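You operate a simulated robot arm through the tools that you are given. There is no shell and no other tool.

You are at the controls of a simulated two-armed robot. One attempt, no reset.

## Task
Stack the purple lens that says "R120" from the top of the big table on top of the purple lens marked "LOT 57". Fetch the lens that says "R92" from the top of the big table and set it on the disc. Put the scratch standard marked "GRADE 80" from the top of the big table on top of the silver drying pack there and the scratch standard marked "GRADE 20" on the top of the small table. Fetch the purple spacer from the top of the big table and set it on the blue pad. Put the wooden box on the top of the big table away on the upper shelf of the tall rack. Open the lamps drawer, put the lamp module on the top of the big table away in the inside of the lamps drawer and shut the drawer again. The order is free. Set down upright: wooden box, lamp module.

Only the result counts: the job must be done as asked and must still hold three seconds after the hand-in. Knocking over, shifting, dropping, spilling or breaking anything else fails it.

## Robot
Two 7-joint arms with three-finger grippers on one trunk, on a base that drives. Base frame: it is fixed to the floor where the robot stands at the start and does not move with it; the origin is under the middle of the robot, x ahead of it, y to its left, z up. Lengths are in mm, angles in rad, forces in N, time in s.
The left shoulder is at the start at [30, 124, 1008], the right one opposite. With the tool pointing down near the work surface each hand reaches from about 100 to 780 mm from the robot's upright axis, wherever it stands, measured 20 degrees to its own side. Places, roughly: blue pad (8x8x2 cm) [700, -2600, 800]; disc [1250, -2500, 750]; drying pack (7x7x5 cm) [600, -2400, 800]; inside of the lamps drawer [-3200, -4300, 300]; lamp module (5x5x6 cm) [-300, -1600, 800]; lamps drawer [-3100, -4300, 400]; purple lens [2500, -1500, 750]; purple spacer [250, -2500, 750]; scratch standard [1000, -2250, 750]; top of the small table [-1700, -2700, 900]; upper shelf of the tall rack [-4100, 2000, 1300]; wooden box [0, -2500, 750]. Payload 2.2 kg a hand.
The tool frame of a hand sits at the grasp point between the pads (the TCP): z along the fingers, y along the line on which they close. The tips reach 28 mm beyond it. Largest opening 102 mm; the body of the gripper starts 71 mm behind the TCP.
Orientation is that of the tool frame in the base frame, as a unit quaternion [x, y, z, w]. With the fingers straight down and closing along the base's y, the tool's x points along the base's -x, its y along +y and its z along -z.

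## Interface
- The arms move only by the tool arm_command. It takes "left_motion", "right_motion" or both (then of equal length, played together; a hand with none holds still); each is a list of rows, each a list of 6 numbers: the shift along the base's x, y, z in mm, then the turn, a rotation vector about the base's x, y, z in rad. In form: [[tx, ty, tz, ax, ay, az], ...]. A call has 1 to 20 rows; each row shifts and turns the commanded pose from where the row before left it. "left_jaw" and "right_jaw" are, for a hand that has rows, the gripper command, from -1 (shut) to 1 (fully open), values between in proportion, set as the call begins (left out, the last holds). Each row takes 0.2 s and may step no farther than 50 mm and 0.15 rad from the row before; otherwise, or with a gripper value out of range, the whole call is refused. Where a pose cannot be reached the arm comes as near as it can. A force on the tool above 40 N (or 10 N above the force at the start of the call, whichever is more), or a blocked arm, ends the call early, and 0.2 s more pass. Each finger halts on what it meets, pressing with about 43 N; the grip force reading is that of the motor and also rises with nothing between the fingers. The clock runs only during rows and for 0.2 s after the last one: add rows that do not move to give the fingers time. It gives the time, the measured TCP pose, the force on the tool (base axes), the opening and the grip force at its end, in the units of the frame above (readings bear some noise), with the torque about the TCP (base axes, N m) and any sound that the robot's microphone picked up.
- Cameras (640 x 400 px; columns grow to the right, rows downward): "scene" is now at [55.5, 2.7, 1733.7]; the picture's right is [0.02, -1.00, 0.00], its down [-0.65, -0.01, -0.76] and it looks along [0.76, 0.01, -0.66] (base axes); focal length 260 px, centre (320, 200). "left" rides on the left gripper at [72, 38, -86] in its tool frame; the picture's right is [-0.47, 0.89, 0.00], its down [-0.60, -0.32, -0.73] and it looks along [-0.65, -0.34, 0.68] (tool axes); focal length 256 px, centre (320, 200). "right" rides on the right gripper at [69, 44, -86] in its tool frame; the picture's right is [-0.53, 0.85, 0.00], its down [-0.58, -0.36, -0.73] and it looks along [-0.62, -0.39, 0.68] (tool axes); focal length 256 px, centre (320, 200). There is no depth. A picture from a camera that has moved, and an enlarged one, comes with that camera's place and axes in the base frame and with its lens.
- grab_frame(camera): a new picture of that camera. No time passes.
- lift_body(by): slides the trunk up (or, below 0, down) by that many mm; the arms and the scene camera ride with it, the base frame stays. It gives what a move gives, with no picture.
- roll_base(legs): drives the robot by 1 to 6 legs, each [ahead, left, turn to the left] in mm, mm and rad, along the robot's own axes; the way and the turn of a leg run together, so that a leg with both is an arc; at most 1500 mm and 3.142 rad a leg. The arms and the cameras ride along, it lands a little off, and it stops where it bumps. It gives what a move gives.
- aim_head(pan, tilt): turns the head with the scene camera to pan (to the left, within 2.496 rad either way) and tilt (down, from -0.506 to 1.204), counted from straight ahead of the robot. It gives what a move gives.
- inspect(camera, box): a new picture of the part [left, top, right, bottom] of that camera's present view, enlarged. No time passes.
- job_done(): hands the job in; it is judged then, once.

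Places have to be worked out from the pictures, the camera data and where the tool is seen. Open the grippers and draw the arms clear of the work before you hand the job in, unless the task says otherwise.

The tools are called as name(argument=value, ...) on one line, values as JSON. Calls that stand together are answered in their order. arm_command: Moves the arms, as the interface text tells. Its arguments: {"type":"object","properties":{"left_motion":{"type":"array"},"left_jaw":{"type":"number"},"right_motion":{"type":"array"},"right_jaw":{"type":"number"}},"required":[]} The other tools are called the same way: lift_body (by) slides the trunk up or down; roll_base (legs) drives the base; aim_head (pan, tilt) turns the head that bears the scene camera; grab_frame (camera) takes a picture; inspect (camera, box) takes an enlarged picture of a part of a camera's view; job_done () hands the job in.

At the start:

```text
t: 0.0
left_tcp_pos: [523.1, 208.7, 1050.3]
left_ee_rot: [0.0, 1.0, -0.001, 0.0]
left_force: [0.7, -0.7, 1.1]
left_moment: [0.02, 0.0, 0.02]
left_width: 101.9
left_finger_force: 0.1
right_tcp_pos: [384.2, -164.2, 1011.5]
right_ee_rot: [-0.001, 1.0, 0.001, 0.001]
right_force: [-0.2, -0.5, 0.2]
right_moment: [0.03, -0.03, 0.01]
right_width: 102.0
right_finger_force: 0.1
trunk travel left (down, up): [-250.0, 290.0]
robot x, y, heading: [3.2, -4.6, -0.002]
head pan, tilt: [0.019, 0.714]
```

scene: 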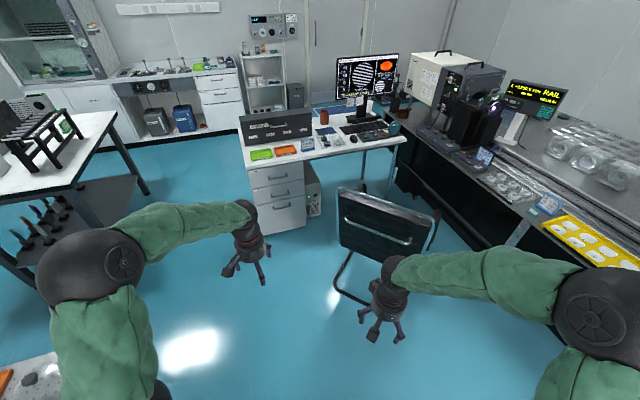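
right: 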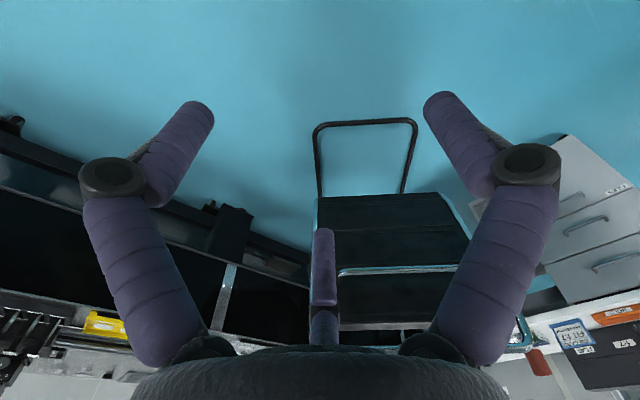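
left: 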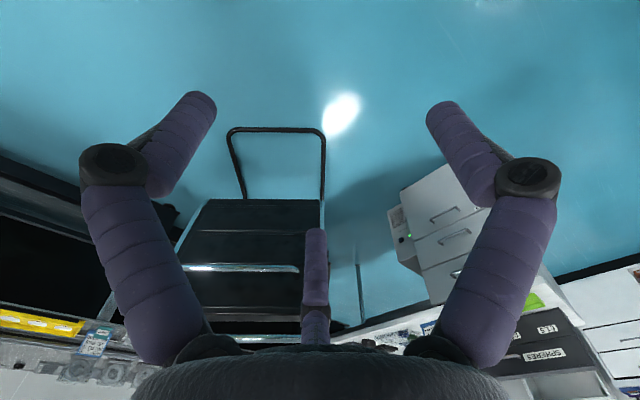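

I start by looking around with the head panned right, toward the big table.

aim_head(pan=-1.2, tilt=0.4)

grab_frame(camera="scene")

aim_head(pan=-2.2, tilt=0.4)

grab_frame(camera="scene")

aim_head(pan=2.2, tilt=0.4)

grab_frame(camera="scene")

aim_head(pan=1.2, tilt=0.4)

grab_frame(camera="scene")

```text
t: 1.4
left_tcp_pos: [523.0, 207.1, 1050.5]
left_ee_rot: [0.0, 1.0, -0.001, -0.001]
left_force: [0.1, 1.5, -0.3]
left_moment: [0.0, 0.03, 0.03]
left_width: 102.0
left_finger_force: 0.0
right_tcp_pos: [384.4, -164.3, 1011.4]
right_ee_rot: [0.0, 1.0, 0.0, 0.0]
right_force: [-0.4, 0.3, 0.5]
right_moment: [0.02, -0.02, -0.06]
right_width: 101.9
right_finger_force: 0.2
trunk travel left (down, up): [-250.0, 290.0]
robot x, y, heading: [-0.3, -1.3, 0.005]
head pan, tilt: [-1.201, 0.4]
```

```text
taken
camera scene: at [4.7, -85.3, 1761.8], right [-0.93, -0.36, 0.0], down [-0.14, 0.36, -0.92], along [0.33, -0.86, -0.39], focal length 260 px, centre (320, 200)
```

scene: 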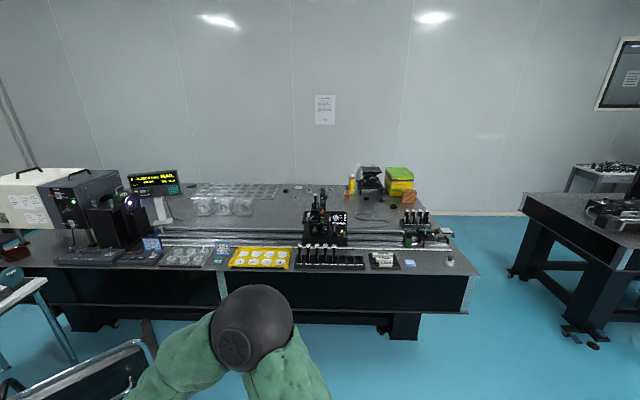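

```text
t: 2.7
left_tcp_pos: [523.0, 207.0, 1049.0]
left_ee_rot: [0.0, 1.0, 0.0, 0.001]
left_force: [0.1, -0.1, -0.6]
left_moment: [0.02, 0.02, -0.02]
left_width: 102.3
left_finger_force: 0.0
right_tcp_pos: [384.7, -164.5, 1011.9]
right_ee_rot: [0.0, 1.0, 0.0, -0.001]
right_force: [-0.2, 0.6, -0.5]
right_moment: [0.0, 0.03, 0.0]
right_width: 101.9
right_finger_force: 0.0
trunk travel left (down, up): [-250.0, 290.0]
robot x, y, heading: [-0.9, -2.0, 0.001]
head pan, tilt: [-2.201, 0.4]
```

```text
taken
camera scene: at [-83.4, -73.9, 1761.8], right [-0.81, 0.59, 0.0], down [0.23, 0.31, -0.92], along [-0.54, -0.74, -0.39], focal length 260 px, centre (320, 200)
```

scene: 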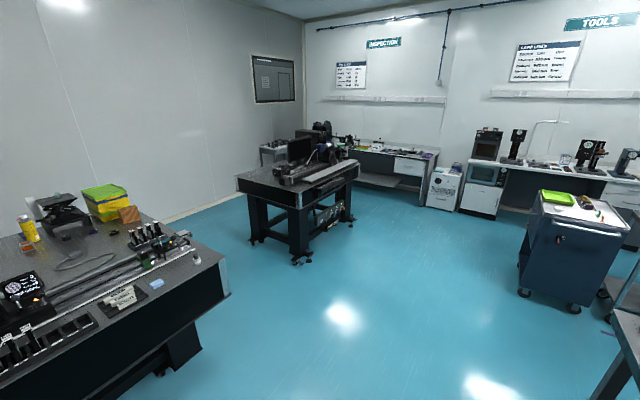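

```text
t: 6.2
left_tcp_pos: [522.3, 207.3, 1050.0]
left_ee_rot: [0.0, 1.0, 0.0, -0.001]
left_force: [0.2, 1.4, 0.5]
left_moment: [-0.03, 0.01, 0.04]
left_width: 102.0
left_finger_force: 0.1
right_tcp_pos: [384.0, -164.3, 1011.3]
right_ee_rot: [0.0, 1.0, -0.001, 0.0]
right_force: [-0.4, -1.0, 0.8]
right_moment: [-0.05, -0.01, 0.0]
right_width: 102.1
right_finger_force: 0.1
trunk travel left (down, up): [-250.0, 290.0]
robot x, y, heading: [0.1, -0.7, 0.002]
head pan, tilt: [2.201, 0.4]
```

```text
taken
camera scene: at [-83.4, 75.9, 1761.8], right [0.81, 0.59, 0.0], down [0.23, -0.31, -0.92], along [-0.54, 0.74, -0.39], focal length 260 px, centre (320, 200)
```

scene: 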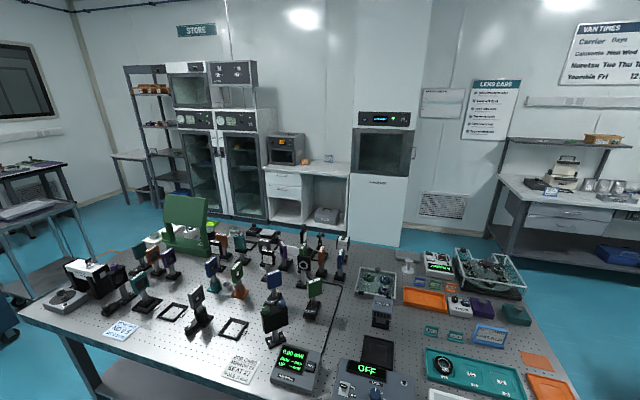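

```text
t: 7.5
left_tcp_pos: [523.5, 208.7, 1049.1]
left_ee_rot: [0.0, 1.0, -0.001, 0.0]
left_force: [0.2, 0.0, 1.0]
left_moment: [-0.01, -0.05, 0.01]
left_width: 102.0
left_finger_force: 0.0
right_tcp_pos: [383.8, -165.5, 1012.1]
right_ee_rot: [-0.001, 1.0, 0.001, 0.0]
right_force: [-0.2, 0.9, -0.4]
right_moment: [-0.01, 0.0, 0.01]
right_width: 102.0
right_finger_force: 0.1
trunk travel left (down, up): [-250.0, 290.0]
robot x, y, heading: [5.0, 2.2, 0.005]
head pan, tilt: [1.201, 0.4]
```

```text
taken
camera scene: at [4.5, 87.4, 1761.8], right [0.93, -0.36, 0.0], down [-0.14, -0.36, -0.92], along [0.33, 0.86, -0.39], focal length 260 px, centre (320, 200)
```

scene: 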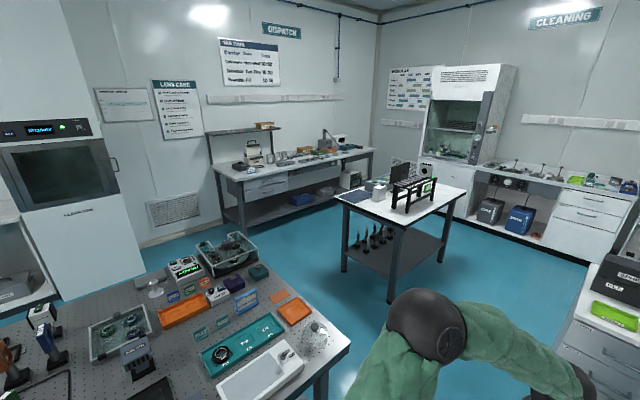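

The table sits rotated about 20° relative to the base, with its front-right corner near (-420,-1600). I turn to face it and drive toward its right end, near the lamp module.

roll_base(legs=[[0, 0, -1.231], [800, -600, 0]])

aim_head(pan=0, tilt=0.5)

grab_frame(camera="scene")

aim_head(pan=-0.9, tilt=0.4)

grab_frame(camera="scene")

aim_head(pan=0.9, tilt=0.5)

grab_frame(camera="scene")

```text
t: 15.8
left_tcp_pos: [47.7, -1375.4, 1049.8]
left_ee_rot: [0.583, 0.812, 0.0, 0.0]
left_force: [-0.3, -0.4, -0.5]
left_moment: [0.0, 0.02, 0.0]
left_width: 102.1
left_finger_force: 0.0
right_tcp_pos: [-349.6, -1364.3, 1012.0]
right_ee_rot: [0.583, 0.813, 0.0, -0.001]
right_force: [0.3, 0.0, 0.0]
right_moment: [0.0, 0.03, -0.01]
right_width: 101.7
right_finger_force: 0.1
trunk travel left (down, up): [-250.0, 290.0]
robot x, y, heading: [-316.9, -947.5, -1.248]
head pan, tilt: [1.201, 0.4]
```

```text
t: 17.2
left_tcp_pos: [49.0, -1375.5, 1050.5]
left_ee_rot: [0.583, 0.813, 0.0, 0.0]
left_force: [0.0, -0.1, -0.4]
left_moment: [0.0, -0.04, -0.01]
left_width: 102.1
left_finger_force: 0.0
right_tcp_pos: [-348.7, -1362.6, 1011.9]
right_ee_rot: [0.582, 0.813, 0.001, 0.001]
right_force: [-0.3, -0.1, 0.7]
right_moment: [0.01, -0.02, 0.0]
right_width: 102.0
right_finger_force: 0.0
trunk travel left (down, up): [-250.0, 290.0]
robot x, y, heading: [-316.7, -945.6, -1.241]
head pan, tilt: [0.0, 0.499]
```

```text
taken
camera scene: at [-296.7, -1003.7, 1752.7], right [-0.95, -0.32, 0.0], down [-0.15, 0.45, -0.88], along [0.28, -0.83, -0.48], focal length 260 px, centre (320, 200)
```

scene: 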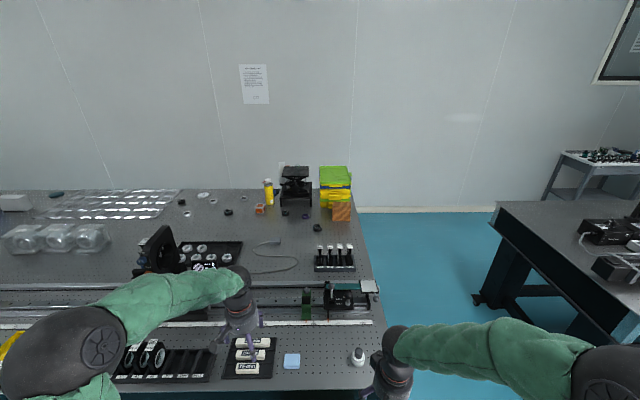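

```text
t: 18.4
left_tcp_pos: [46.6, -1375.7, 1049.1]
left_ee_rot: [0.582, 0.813, -0.001, 0.0]
left_force: [0.2, -0.4, 0.2]
left_moment: [-0.03, -0.01, -0.02]
left_width: 101.9
left_finger_force: 0.0
right_tcp_pos: [-349.3, -1362.7, 1012.2]
right_ee_rot: [0.582, 0.813, 0.0, 0.0]
right_force: [-1.1, 0.4, -0.4]
right_moment: [-0.03, 0.01, -0.02]
right_width: 102.3
right_finger_force: 0.1
trunk travel left (down, up): [-250.0, 290.0]
robot x, y, heading: [-314.4, -945.1, -1.244]
head pan, tilt: [-0.901, 0.4]
```

```text
taken
camera scene: at [-376.2, -995.4, 1761.8], right [-0.84, 0.54, 0.0], down [0.21, 0.33, -0.92], along [-0.5, -0.77, -0.39], focal length 260 px, centre (320, 200)
```

scene: 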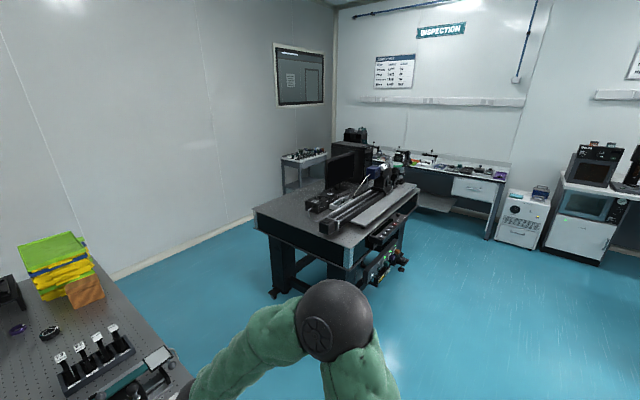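

```text
t: 20.2
left_tcp_pos: [48.3, -1376.1, 1050.1]
left_ee_rot: [0.583, 0.813, 0.0, 0.0]
left_force: [-0.4, -0.5, -0.8]
left_moment: [0.0, 0.01, -0.04]
left_width: 101.9
left_finger_force: 0.0
right_tcp_pos: [-350.4, -1363.0, 1012.3]
right_ee_rot: [0.583, 0.812, 0.0, 0.0]
right_force: [0.3, 0.7, -0.2]
right_moment: [-0.01, -0.04, 0.03]
right_width: 101.9
right_finger_force: 0.1
trunk travel left (down, up): [-250.0, 290.0]
robot x, y, heading: [-317.7, -946.7, -1.241]
head pan, tilt: [0.901, 0.499]
```

```text
taken
camera scene: at [-240.4, -948.2, 1752.7], right [-0.34, -0.94, 0.0], down [-0.45, 0.16, -0.88], along [0.83, -0.3, -0.48], focal length 260 px, centre (320, 200)
```

scene: 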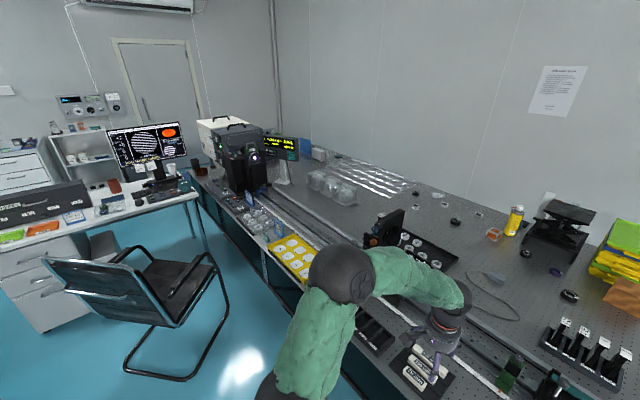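

The table's near right part is visible. I zoom on the details from the straight-ahead head pose.

aim_head(pan=0, tilt=0.5)

inspect(camera="scene", box=[160, 150, 400, 300])

inspect(camera="scene", box=[200, 270, 400, 395])

aim_head(pan=0.6, tilt=0.35)

inspect(camera="scene", box=[120, 130, 360, 280])

inspect(camera="scene", box=[360, 150, 600, 300])

```text
t: 21.4
left_tcp_pos: [47.0, -1375.2, 1050.9]
left_ee_rot: [0.583, 0.812, -0.002, 0.0]
left_force: [0.8, -0.2, 1.1]
left_moment: [0.0, 0.0, 0.0]
left_width: 102.1
left_finger_force: 0.0
right_tcp_pos: [-349.6, -1363.1, 1012.1]
right_ee_rot: [0.583, 0.813, -0.001, 0.0]
right_force: [0.9, 0.1, 0.1]
right_moment: [0.0, -0.02, -0.03]
right_width: 101.9
right_finger_force: 0.1
trunk travel left (down, up): [-250.0, 290.0]
robot x, y, heading: [-317.7, -947.4, -1.244]
head pan, tilt: [0.0, 0.499]
```

```text
2.67 times, centred on (280, 225) of scene
camera zoom: at [-296.7, -1003.7, 1752.7], right [-0.95, -0.32, 0.0], down [-0.15, 0.45, -0.88], along [0.28, -0.83, -0.48], focal length 694 px, centre (427, 133)
```

zoom: 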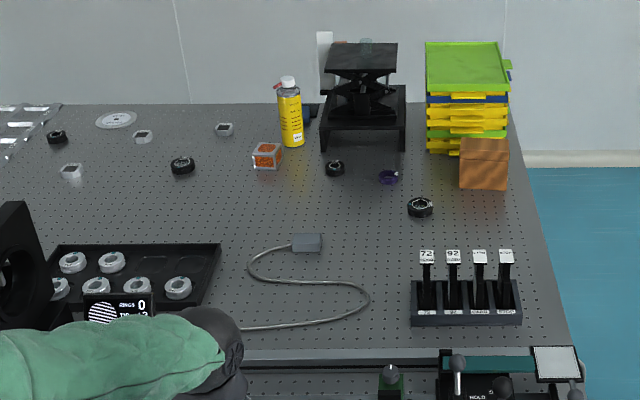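

```text
3.20 times, centred on (300, 332) of scene
camera zoom: at [-296.7, -1003.7, 1752.7], right [-0.95, -0.32, 0.0], down [-0.15, 0.45, -0.88], along [0.28, -0.83, -0.48], focal length 833 px, centre (384, -224)
```

zoom: 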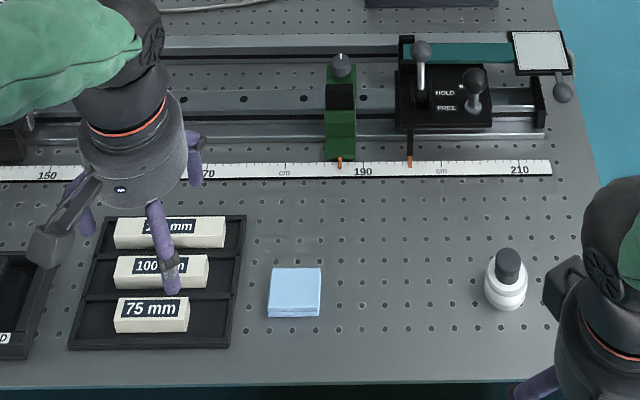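

```text
t: 22.4
left_tcp_pos: [48.8, -1374.4, 1049.6]
left_ee_rot: [0.583, 0.813, -0.001, 0.0]
left_force: [-0.4, 0.2, -0.4]
left_moment: [0.02, -0.03, 0.02]
left_width: 101.9
left_finger_force: 0.1
right_tcp_pos: [-349.3, -1364.3, 1012.2]
right_ee_rot: [0.584, 0.812, -0.001, 0.0]
right_force: [-0.1, -0.1, 0.0]
right_moment: [0.01, -0.01, 0.02]
right_width: 102.2
right_finger_force: 0.0
trunk travel left (down, up): [-250.0, 290.0]
robot x, y, heading: [-318.9, -943.3, -1.245]
head pan, tilt: [0.6, 0.351]
```

```text
2.67 times, centred on (240, 205) of scene
camera zoom: at [-251.6, -973.5, 1766.3], right [-0.6, -0.8, 0.0], down [-0.28, 0.21, -0.94], along [0.75, -0.56, -0.34], focal length 694 px, centre (533, 187)
```

zoom: 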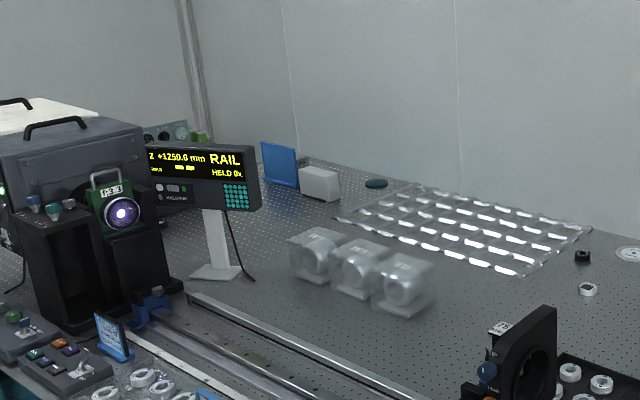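

```text
2.67 times, centred on (480, 225) of scene
camera zoom: at [-251.6, -973.5, 1766.3], right [-0.6, -0.8, 0.0], down [-0.28, 0.21, -0.94], along [0.75, -0.56, -0.34], focal length 694 px, centre (-107, 133)
```

zoom: 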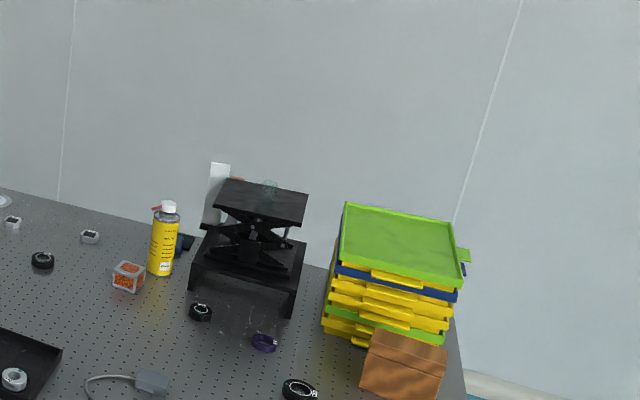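

The lamp module is the white bottle-like thing near the front right corner (about (-330,-1580)). The small wares lie on the far half of the table. I raise the trunk and drive around the right end into the corridor along the wall.

lift_body(by=280)

roll_base(legs=[[0, -720, 0.02]])

aim_head(pan=0, tilt=0.7)

grab_frame(camera="scene")

```text
t: 25.2
left_tcp_pos: [48.0, -1374.8, 1329.2]
left_ee_rot: [0.583, 0.813, -0.001, 0.0]
left_force: [-0.1, -1.7, 0.0]
left_moment: [0.01, 0.04, -0.01]
left_width: 101.9
left_finger_force: 0.0
right_tcp_pos: [-349.8, -1364.1, 1292.7]
right_ee_rot: [0.583, 0.813, 0.0, 0.0]
right_force: [-0.3, 0.0, 0.0]
right_moment: [0.0, 0.0, -0.01]
right_width: 102.0
right_finger_force: 0.0
trunk travel left (down, up): [-530.0, 10.0]
robot x, y, heading: [-317.1, -946.9, -1.24]
head pan, tilt: [0.6, 0.351]
```

```text
t: 29.1
left_tcp_pos: [-622.0, -1604.2, 1329.9]
left_ee_rot: [0.58, 0.815, -0.001, -0.001]
left_force: [0.6, 0.4, -0.3]
left_moment: [0.0, 0.0, 0.03]
left_width: 102.1
left_finger_force: 0.0
right_tcp_pos: [-1020.9, -1594.7, 1292.8]
right_ee_rot: [0.58, 0.815, 0.0, 0.0]
right_force: [-0.9, -1.1, -0.1]
right_moment: [0.0, -0.02, -0.01]
right_width: 101.9
right_finger_force: 0.0
trunk travel left (down, up): [-530.0, 10.0]
robot x, y, heading: [-993.4, -1179.1, -1.233]
head pan, tilt: [0.6, 0.351]
```

```text
t: 30.1
left_tcp_pos: [-622.3, -1604.2, 1329.6]
left_ee_rot: [0.581, 0.814, 0.0, -0.001]
left_force: [0.1, -0.3, 0.8]
left_moment: [0.0, 0.01, 0.0]
left_width: 102.0
left_finger_force: 0.0
right_tcp_pos: [-1020.8, -1596.1, 1291.2]
right_ee_rot: [0.579, 0.815, 0.0, 0.0]
right_force: [0.9, 0.8, 0.3]
right_moment: [0.0, -0.03, 0.03]
right_width: 102.0
right_finger_force: 0.1
trunk travel left (down, up): [-530.0, 10.0]
robot x, y, heading: [-994.6, -1181.7, -1.24]
head pan, tilt: [0.0, 0.7]
```

```text
taken
camera scene: at [-972.4, -1229.1, 2015.0], right [-0.94, -0.33, 0.0], down [-0.21, 0.61, -0.77], along [0.25, -0.72, -0.64], focal length 260 px, centre (320, 200)
```

scene: 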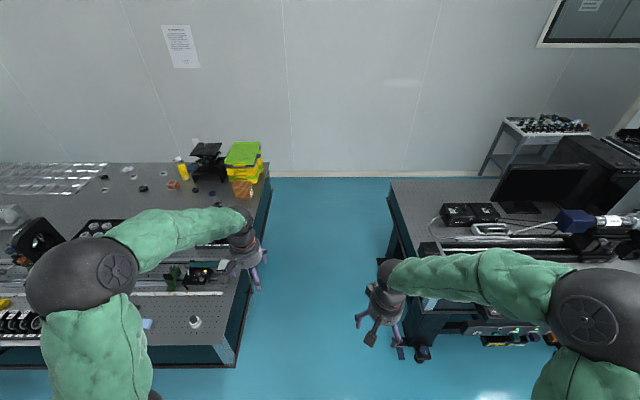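

The corridor between the tables is about 800 mm wide and I'm roughly centred. I drive ahead in two legs.

roll_base(legs=[[0, 0, 0.018], [1300, 0, 0]])

grab_frame(camera="scene")

```text
t: 36.9
left_tcp_pos: [-152.6, -2801.7, 1330.2]
left_ee_rot: [0.565, 0.825, -0.001, 0.0]
left_force: [0.6, 0.3, -1.1]
left_moment: [-0.01, 0.03, 0.0]
left_width: 102.0
left_finger_force: 0.0
right_tcp_pos: [-551.6, -2806.8, 1292.3]
right_ee_rot: [0.565, 0.825, 0.001, -0.001]
right_force: [-0.1, 0.4, -0.6]
right_moment: [0.02, 0.0, 0.0]
right_width: 101.9
right_finger_force: 0.0
trunk travel left (down, up): [-530.0, 10.0]
robot x, y, heading: [-533.7, -2391.4, -1.201]
head pan, tilt: [0.0, 0.7]
```

```text
taken
camera scene: at [-515.2, -2439.5, 2014.9], right [-0.93, -0.36, 0.0], down [-0.23, 0.6, -0.76], along [0.28, -0.71, -0.64], focal length 260 px, centre (320, 200)
```

scene: 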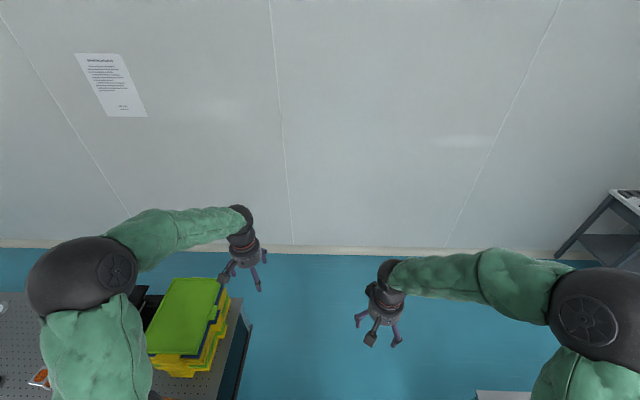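

I'm mid-corridor by the tray stack. I turn around here (hands are well above everything), then back out to the wall lane facing the table.

roll_base(legs=[[0, 0, 3.12], [-1215, 0, 0]])

aim_head(pan=-0.6, tilt=0.7)

grab_frame(camera="scene")

```text
t: 50.3
left_tcp_pos: [-504.5, -3082.7, 1329.1]
left_ee_rot: [0.819, -0.574, 0.001, 0.0]
left_force: [-0.1, -0.5, -0.3]
left_moment: [0.0, 0.0, -0.03]
left_width: 101.9
left_finger_force: 0.1
right_tcp_pos: [-106.9, -3085.9, 1292.1]
right_ee_rot: [0.819, -0.574, 0.0, -0.001]
right_force: [0.2, 0.7, -0.5]
right_moment: [-0.02, -0.04, 0.01]
right_width: 102.3
right_finger_force: 0.0
trunk travel left (down, up): [-530.0, 10.0]
robot x, y, heading: [-131.5, -3501.4, 1.923]
head pan, tilt: [0.0, 0.7]
```

```text
t: 51.3
left_tcp_pos: [-504.6, -3081.6, 1329.6]
left_ee_rot: [0.819, -0.573, 0.0, -0.002]
left_force: [0.2, 0.2, -1.0]
left_moment: [0.01, 0.0, -0.01]
left_width: 101.8
left_finger_force: 0.1
right_tcp_pos: [-106.6, -3085.3, 1293.3]
right_ee_rot: [0.819, -0.574, 0.0, 0.0]
right_force: [0.0, 0.0, 0.6]
right_moment: [0.0, 0.02, -0.02]
right_width: 101.8
right_finger_force: 0.0
trunk travel left (down, up): [-530.0, 10.0]
robot x, y, heading: [-127.8, -3503.7, 1.916]
head pan, tilt: [-0.6, 0.7]
```

```text
taken
camera scene: at [-97.8, -3447.2, 2014.9], right [0.97, -0.25, 0.0], down [-0.16, -0.62, -0.76], along [0.19, 0.74, -0.64], focal length 260 px, centre (320, 200)
```

scene: 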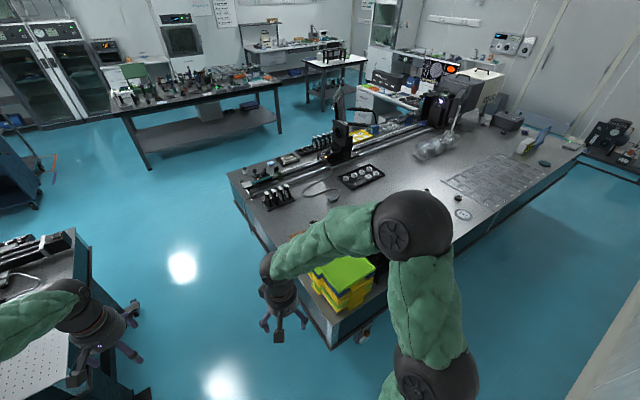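

I slide right along the wall lane so that the tray stack and box are ahead of me.

roll_base(legs=[[-40, 0, 0], [0, -800, 0.005]])

aim_head(pan=0, tilt=0.8)

grab_frame(camera="scene")

grab_frame(camera="right")

grab_frame(camera="left")

```text
t: 56.0
left_tcp_pos: [254.2, -2850.4, 1330.4]
left_ee_rot: [0.819, -0.574, 0.001, 0.0]
left_force: [-0.1, 0.6, 0.0]
left_moment: [-0.01, -0.02, -0.02]
left_width: 101.9
left_finger_force: 0.0
right_tcp_pos: [652.7, -2853.9, 1291.7]
right_ee_rot: [0.819, -0.573, 0.0, -0.001]
right_force: [0.3, -0.9, -0.2]
right_moment: [0.04, 0.03, 0.01]
right_width: 102.1
right_finger_force: 0.0
trunk travel left (down, up): [-530.0, 10.0]
robot x, y, heading: [634.2, -3273.3, 1.916]
head pan, tilt: [-0.6, 0.7]
```

```text
t: 57.0
left_tcp_pos: [255.5, -2850.5, 1329.0]
left_ee_rot: [0.819, -0.574, 0.001, -0.001]
left_force: [0.5, 0.2, -1.1]
left_moment: [0.01, 0.0, 0.0]
left_width: 101.9
left_finger_force: 0.0
right_tcp_pos: [652.6, -2853.5, 1291.9]
right_ee_rot: [0.819, -0.574, 0.0, 0.0]
right_force: [-0.3, -0.3, 0.8]
right_moment: [0.02, -0.01, 0.02]
right_width: 102.0
right_finger_force: 0.1
trunk travel left (down, up): [-530.0, 10.0]
robot x, y, heading: [629.8, -3271.6, 1.921]
head pan, tilt: [0.0, 0.799]
```

```text
taken
camera scene: at [613.3, -3222.0, 2006.7], right [0.94, 0.34, 0.0], down [0.24, -0.67, -0.7], along [-0.24, 0.66, -0.72], focal length 260 px, centre (320, 200)
```

scene: 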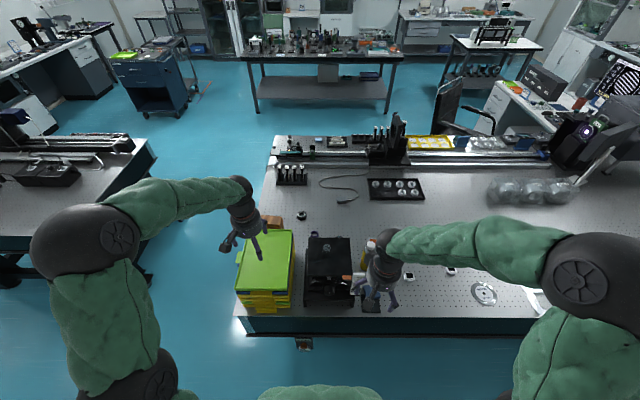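

```text
taken
camera right: at [636.8, -2932.7, 1377.6], right [-0.98, 0.21, 0.0], down [0.15, 0.67, 0.73], along [0.16, 0.71, -0.68], focal length 256 px, centre (320, 200)
```

right: 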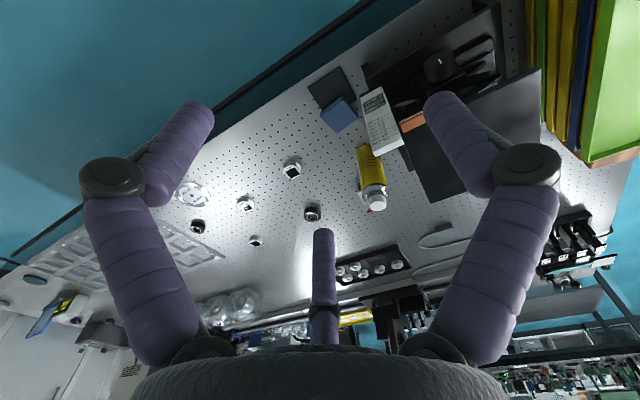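

```text
taken
camera left: at [244.6, -2929.7, 1415.1], right [-0.99, 0.13, 0.0], down [0.09, 0.68, 0.73], along [0.1, 0.72, -0.68], focal length 256 px, centre (320, 200)
```

left: 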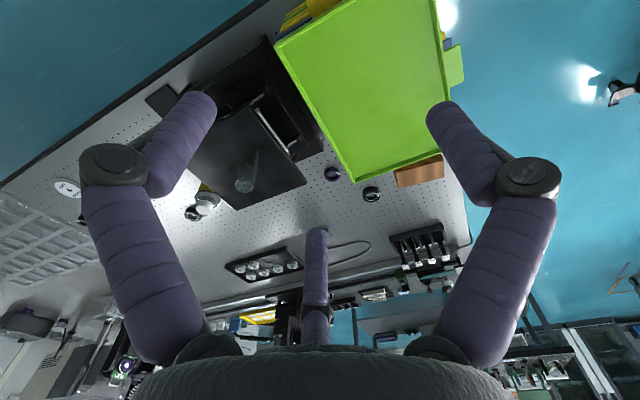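

The inspect images are rendered crisply, so I zoom hard at the small items from the head and right wrist camera to read their labels.

inspect(camera="right", box=[160, 140, 340, 260])

inspect(camera="right", box=[300, 50, 450, 220])

inspect(camera="left", box=[300, 140, 470, 240])

inspect(camera="scene", box=[400, 250, 560, 350])

```text
3.33 times, centred on (250, 200) of right
camera zoom: at [636.8, -2932.7, 1377.6], right [-0.98, 0.21, 0.0], down [0.15, 0.67, 0.73], along [0.16, 0.71, -0.68], focal length 853 px, centre (553, 200)
```

zoom: 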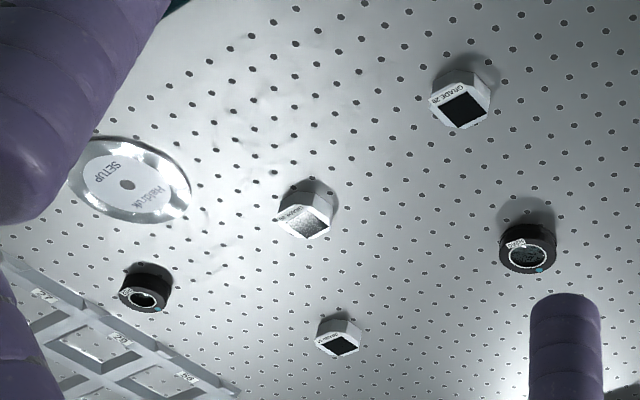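

```text
2.35 times, centred on (375, 135) of right
camera zoom: at [636.8, -2932.7, 1377.6], right [-0.98, 0.21, 0.0], down [0.15, 0.67, 0.73], along [0.16, 0.71, -0.68], focal length 602 px, centre (191, 353)
```

zoom: 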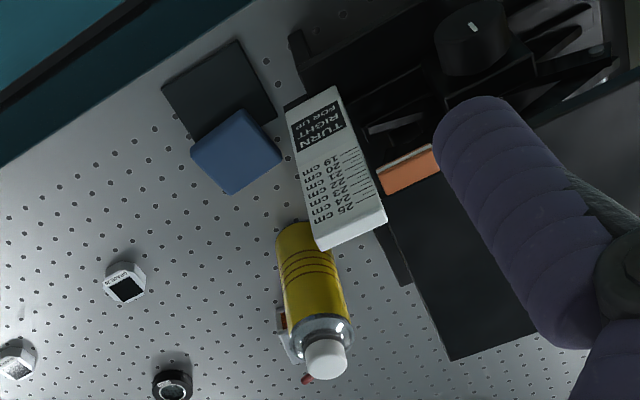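

```text
3.76 times, centred on (385, 190) of left
camera zoom: at [244.6, -2929.7, 1415.1], right [-0.99, 0.13, 0.0], down [0.09, 0.68, 0.73], along [0.1, 0.72, -0.68], focal length 964 px, centre (75, 238)
```

zoom: 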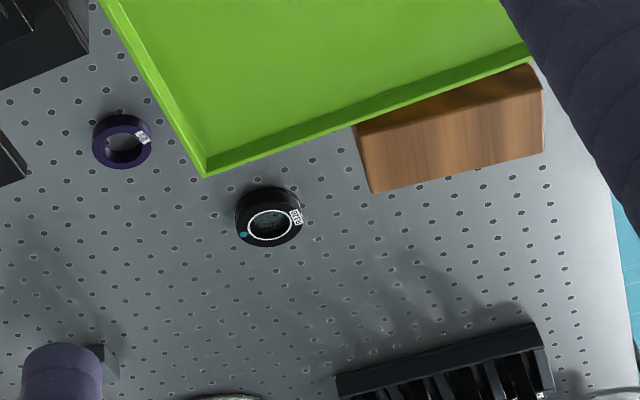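

```text
4.00 times, centred on (480, 300) of scene
camera zoom: at [613.3, -3222.0, 2006.7], right [0.94, 0.34, 0.0], down [0.24, -0.67, -0.7], along [-0.24, 0.66, -0.72], focal length 1041 px, centre (-320, -200)
```

zoom: 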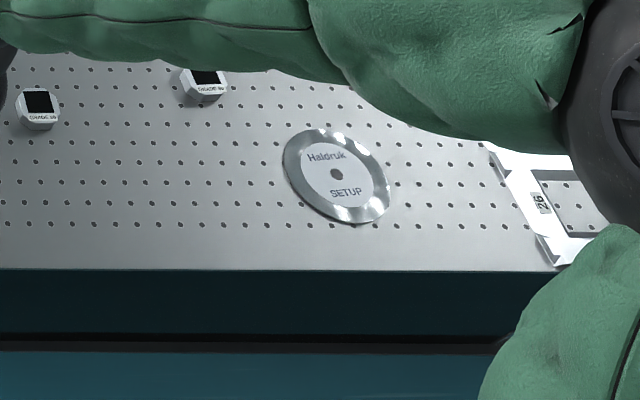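

Three scratch standards and black lenses are visible; I zoom in on each label.

inspect(camera="right", box=[278, 156, 302, 180])

inspect(camera="right", box=[234, 190, 258, 214])

inspect(camera="right", box=[244, 230, 268, 254])

inspect(camera="right", box=[300, 200, 324, 224])

inspect(camera="right", box=[188, 214, 212, 238])

inspect(camera="left", box=[360, 184, 384, 208])

inspect(camera="left", box=[320, 164, 344, 188])

```text
16.00 times, centred on (290, 168) of right
camera zoom: at [636.8, -2932.7, 1377.6], right [-0.98, 0.21, 0.0], down [0.15, 0.67, 0.73], along [0.16, 0.71, -0.68], focal length 4096 px, centre (800, 712)
```

zoom: 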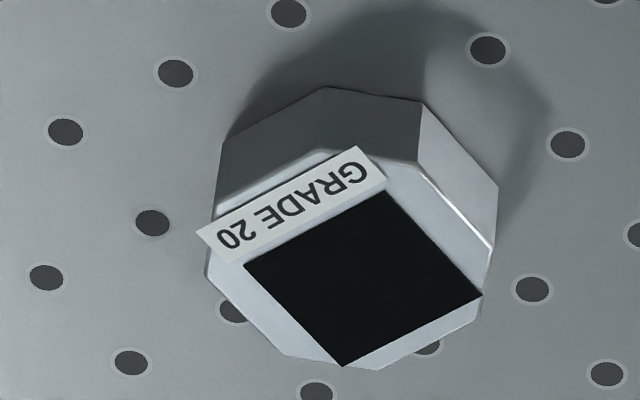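

```text
16.00 times, centred on (246, 202) of right
camera zoom: at [636.8, -2932.7, 1377.6], right [-0.98, 0.21, 0.0], down [0.15, 0.67, 0.73], along [0.16, 0.71, -0.68], focal length 4096 px, centre (1504, 168)
```

zoom: 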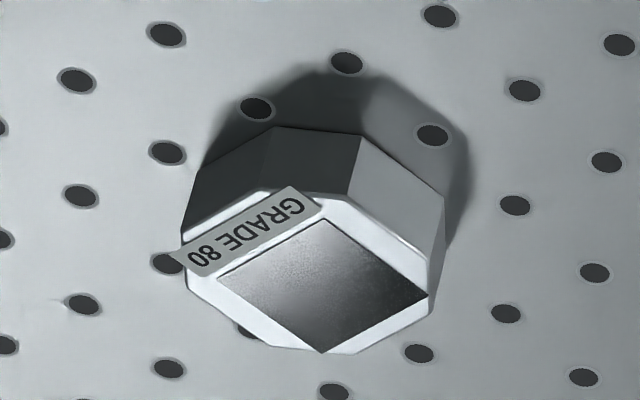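

```text
16.00 times, centred on (256, 242) of right
camera zoom: at [636.8, -2932.7, 1377.6], right [-0.98, 0.21, 0.0], down [0.15, 0.67, 0.73], along [0.16, 0.71, -0.68], focal length 4096 px, centre (1344, -472)
```

zoom: 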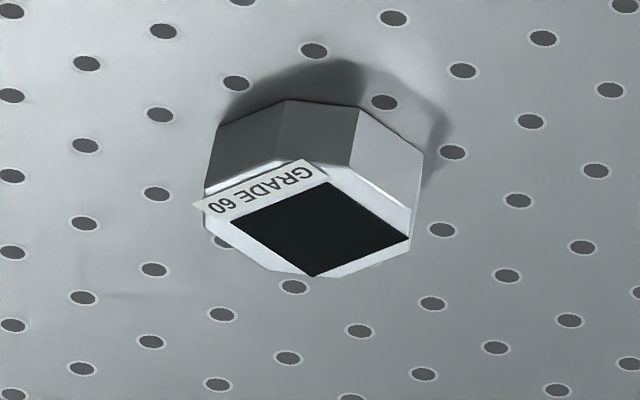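

```text
16.00 times, centred on (312, 212) of right
camera zoom: at [636.8, -2932.7, 1377.6], right [-0.98, 0.21, 0.0], down [0.15, 0.67, 0.73], along [0.16, 0.71, -0.68], focal length 4096 px, centre (448, 8)
```

zoom: 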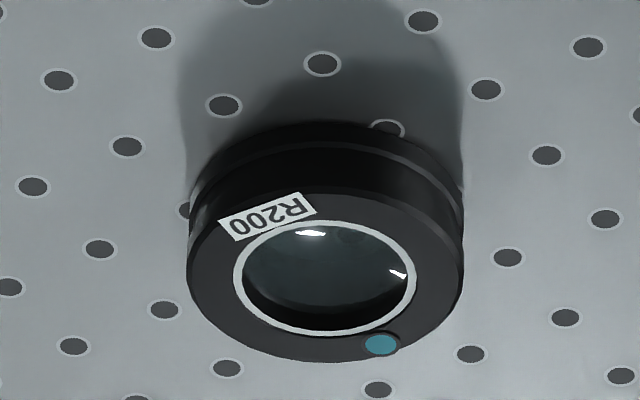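

```text
16.00 times, centred on (200, 226) of right
camera zoom: at [636.8, -2932.7, 1377.6], right [-0.98, 0.21, 0.0], down [0.15, 0.67, 0.73], along [0.16, 0.71, -0.68], focal length 4096 px, centre (2240, -216)
```

zoom: 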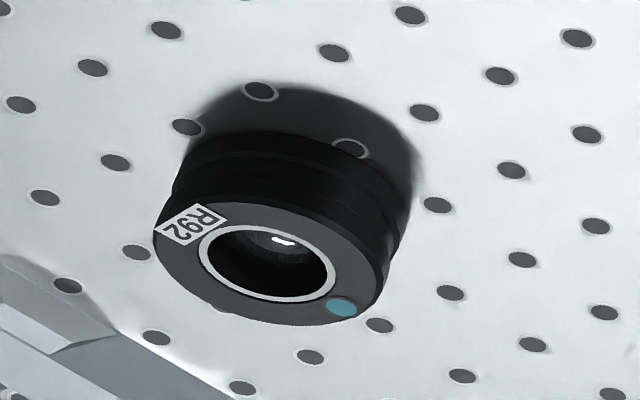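

```text
16.00 times, centred on (372, 196) of left
camera zoom: at [244.6, -2929.7, 1415.1], right [-0.99, 0.13, 0.0], down [0.09, 0.68, 0.73], along [0.1, 0.72, -0.68], focal length 4096 px, centre (-512, 264)
```

zoom: 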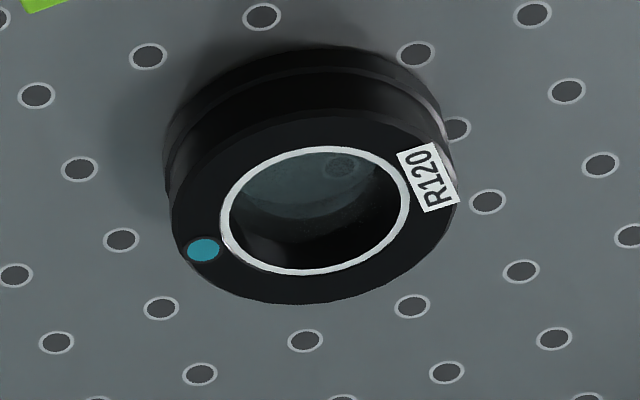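

```text
16.00 times, centred on (332, 176) of left
camera zoom: at [244.6, -2929.7, 1415.1], right [-0.99, 0.13, 0.0], down [0.09, 0.68, 0.73], along [0.1, 0.72, -0.68], focal length 4096 px, centre (128, 584)
```

zoom: 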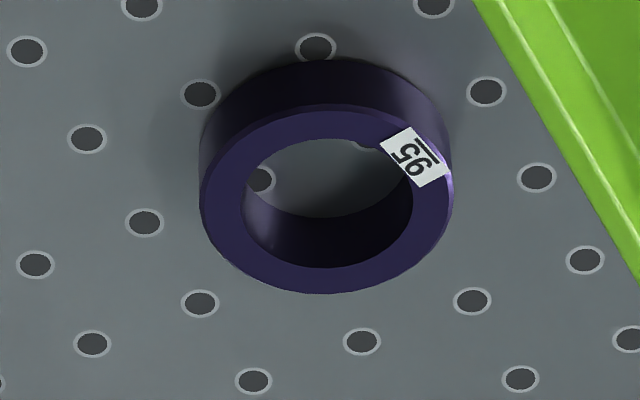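

R92, GRADE 20/60/80 are identified; the black R120 lens isn't purple so I look for purple lenses elsewhere. I shift along the lane toward the far end to see the rest of the table.

aim_head(pan=-0.9, tilt=0.45)

grab_frame(camera="scene")

inspect(camera="scene", box=[200, 60, 440, 210])

inspect(camera="left", box=[160, 180, 240, 230])

```text
t: 58.2
left_tcp_pos: [255.4, -2850.6, 1330.0]
left_ee_rot: [0.819, -0.574, 0.001, -0.001]
left_force: [-0.8, 0.5, 0.6]
left_moment: [0.03, 0.0, -0.02]
left_width: 101.7
left_finger_force: 0.1
right_tcp_pos: [654.1, -2853.0, 1292.7]
right_ee_rot: [0.82, -0.573, 0.001, 0.001]
right_force: [0.4, 0.5, -0.3]
right_moment: [-0.01, 0.02, -0.03]
right_width: 102.0
right_finger_force: 0.0
trunk travel left (down, up): [-530.0, 10.0]
robot x, y, heading: [629.3, -3273.1, 1.919]
head pan, tilt: [-0.901, 0.45]
```

```text
taken
camera scene: at [689.2, -3219.4, 2037.1], right [0.85, -0.52, 0.0], down [-0.23, -0.37, -0.9], along [0.47, 0.77, -0.44], focal length 260 px, centre (320, 200)
```

scene: 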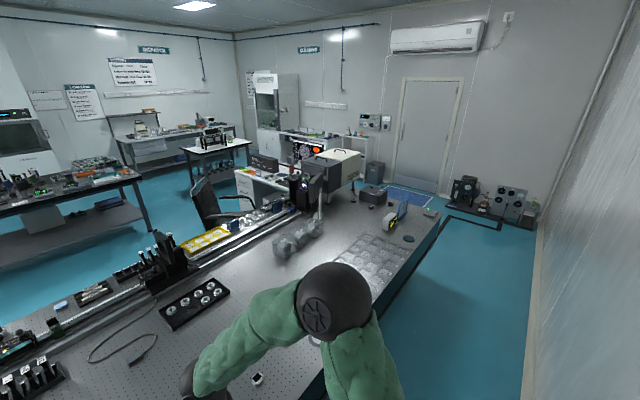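

```text
2.67 times, centred on (320, 135) of scene
camera zoom: at [689.2, -3219.4, 2037.1], right [0.85, -0.52, 0.0], down [-0.23, -0.37, -0.9], along [0.47, 0.77, -0.44], focal length 694 px, centre (320, 373)
```

zoom: 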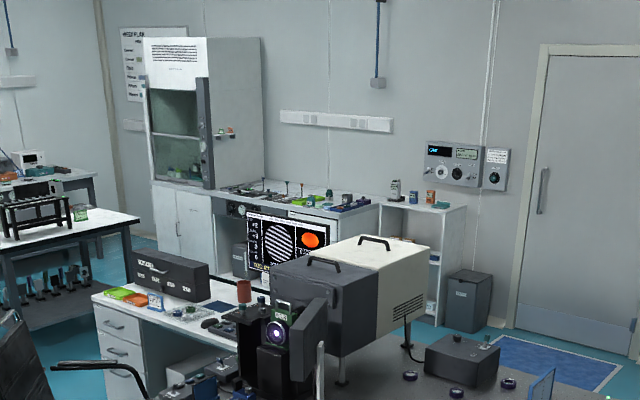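

```text
8.00 times, centred on (200, 205) of left
camera zoom: at [244.9, -2929.6, 1415.1], right [-0.99, 0.13, 0.0], down [0.09, 0.68, 0.73], along [0.1, 0.72, -0.68], focal length 2048 px, centre (1280, 160)
```

zoom: 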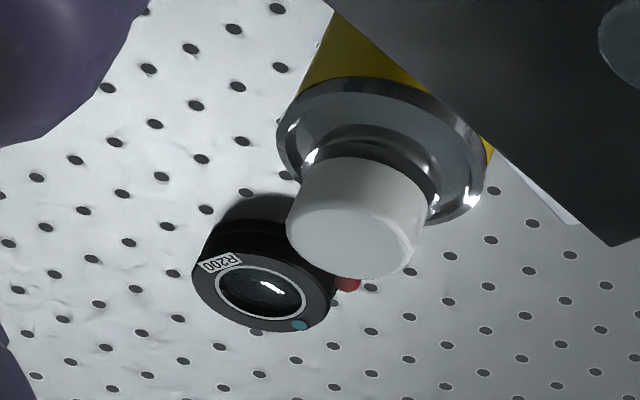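

Three ring lenses sit near the far end behind the display; I zoom on those.

inspect(camera="scene", box=[330, 185, 410, 235])

inspect(camera="scene", box=[345, 193, 375, 213])

inspect(camera="scene", box=[375, 193, 405, 213])

```text
8.00 times, centred on (370, 210) of scene
camera zoom: at [689.2, -3219.4, 2037.1], right [0.85, -0.52, 0.0], down [-0.23, -0.37, -0.9], along [0.47, 0.77, -0.44], focal length 2082 px, centre (-80, 120)
```

zoom: 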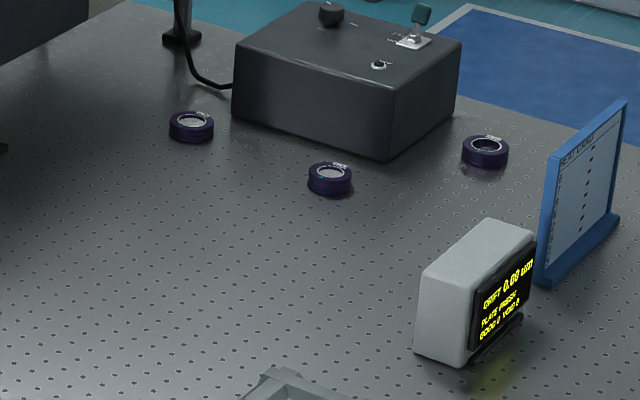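

```text
16.00 times, centred on (360, 203) of scene
camera zoom: at [689.2, -3219.4, 2037.1], right [0.85, -0.52, 0.0], down [-0.23, -0.37, -0.9], along [0.47, 0.77, -0.44], focal length 4164 px, centre (-320, 152)
```

zoom: 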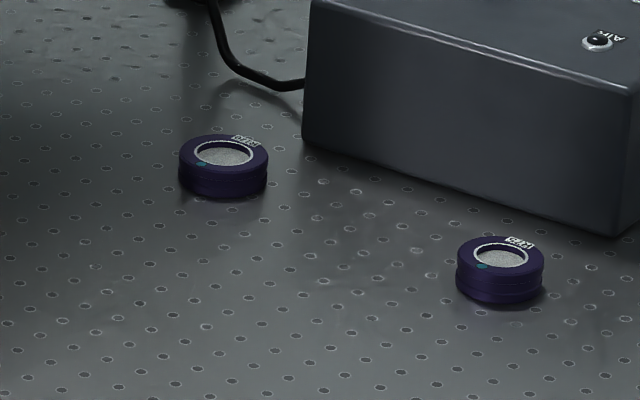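

```text
16.00 times, centred on (390, 203) of scene
camera zoom: at [689.2, -3219.4, 2037.1], right [0.85, -0.52, 0.0], down [-0.23, -0.37, -0.9], along [0.47, 0.77, -0.44], focal length 4164 px, centre (-800, 152)
```

zoom: 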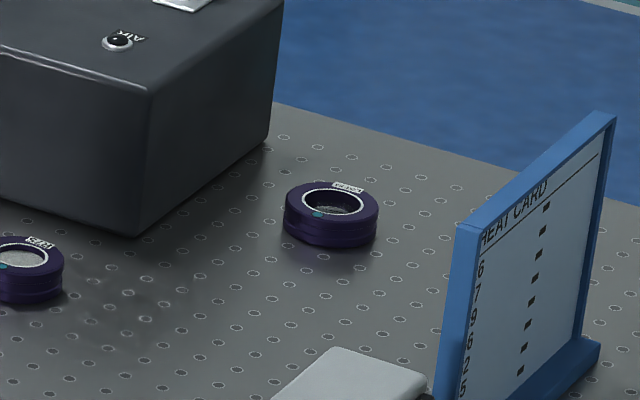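

Three purple lenses; I zoom onto their labels.

inspect(camera="scene", box=[351, 197, 359, 202])

inspect(camera="scene", box=[368, 203, 376, 208])

inspect(camera="scene", box=[388, 200, 396, 205])

```text
16.00 times, centred on (355, 200) of scene
camera zoom: at [689.2, -3219.4, 2037.1], right [0.85, -0.52, 0.0], down [-0.23, -0.37, -0.9], along [0.47, 0.77, -0.44], focal length 4164 px, centre (-240, 208)
```

zoom: 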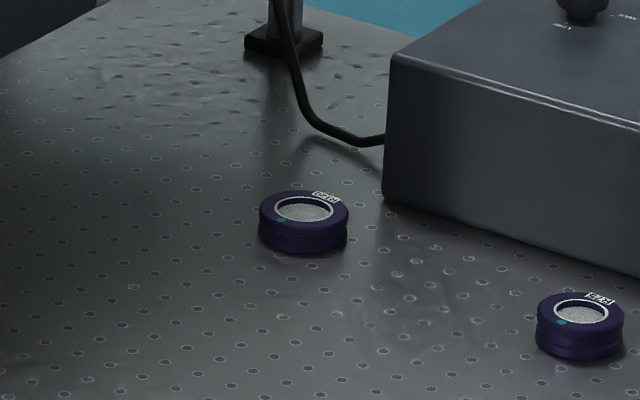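

```text
16.00 times, centred on (372, 206) of scene
camera zoom: at [689.2, -3219.4, 2037.1], right [0.85, -0.52, 0.0], down [-0.23, -0.37, -0.9], along [0.47, 0.77, -0.44], focal length 4164 px, centre (-512, 112)
```

zoom: 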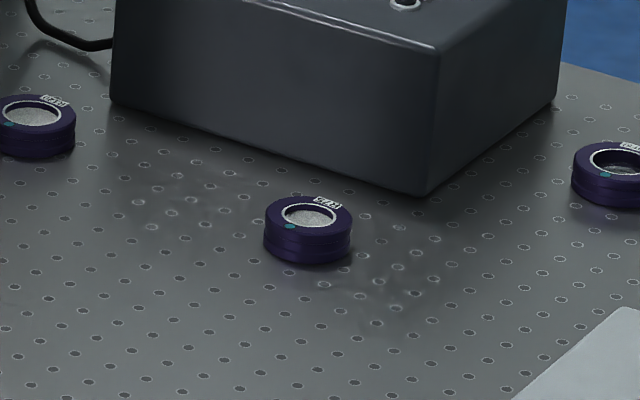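

```text
16.00 times, centred on (392, 202) of scene
camera zoom: at [689.2, -3219.4, 2037.1], right [0.85, -0.52, 0.0], down [-0.23, -0.37, -0.9], along [0.47, 0.77, -0.44], focal length 4164 px, centre (-832, 160)
```

zoom: 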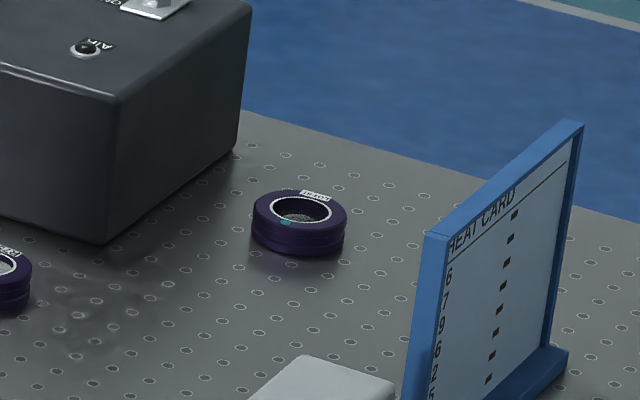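

Purple lenses are near the far left end. First I fetch the purple spacer from the table's right end (it sits behind the jack from here), so I drive back around the corner.

roll_base(legs=[[0, 790, 0], [1180, 0, 0], [0, 0, -1.57]])

aim_head(pan=0, tilt=0.9)

grab_frame(camera="scene")

```text
t: 71.8
left_tcp_pos: [-62.9, -2077.8, 1330.5]
left_ee_rot: [-0.154, 0.988, -0.001, 0.0]
left_force: [-0.6, 0.3, 0.6]
left_moment: [0.02, 0.02, 0.0]
left_width: 102.2
left_finger_force: 0.0
right_tcp_pos: [-80.8, -2476.0, 1291.6]
right_ee_rot: [-0.156, 0.988, 0.001, 0.0]
right_force: [0.8, 1.1, -0.3]
right_moment: [0.0, 0.02, 0.0]
right_width: 101.8
right_finger_force: 0.0
trunk travel left (down, up): [-530.0, 10.0]
robot x, y, heading: [-498.1, -2436.3, 0.311]
head pan, tilt: [-0.901, 0.45]
```

```text
t: 73.0
left_tcp_pos: [-63.8, -2078.5, 1329.5]
left_ee_rot: [-0.155, 0.988, 0.0, -0.001]
left_force: [0.0, -0.7, 0.4]
left_moment: [0.03, 0.01, 0.02]
left_width: 102.0
left_finger_force: 0.1
right_tcp_pos: [-81.1, -2475.7, 1291.8]
right_ee_rot: [-0.156, 0.988, -0.001, 0.0]
right_force: [0.3, -0.5, -1.0]
right_moment: [0.03, 0.02, -0.01]
right_width: 102.0
right_finger_force: 0.0
trunk travel left (down, up): [-530.0, 10.0]
robot x, y, heading: [-496.9, -2437.3, 0.312]
head pan, tilt: [0.0, 0.901]
```

```text
taken
camera scene: at [-452.7, -2422.2, 1998.8], right [0.31, -0.95, 0.0], down [-0.75, -0.24, -0.62], along [0.59, 0.19, -0.78], focal length 260 px, centre (320, 200)
```

scene: 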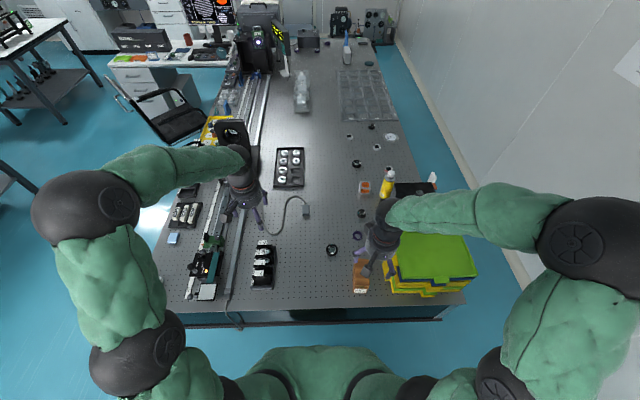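

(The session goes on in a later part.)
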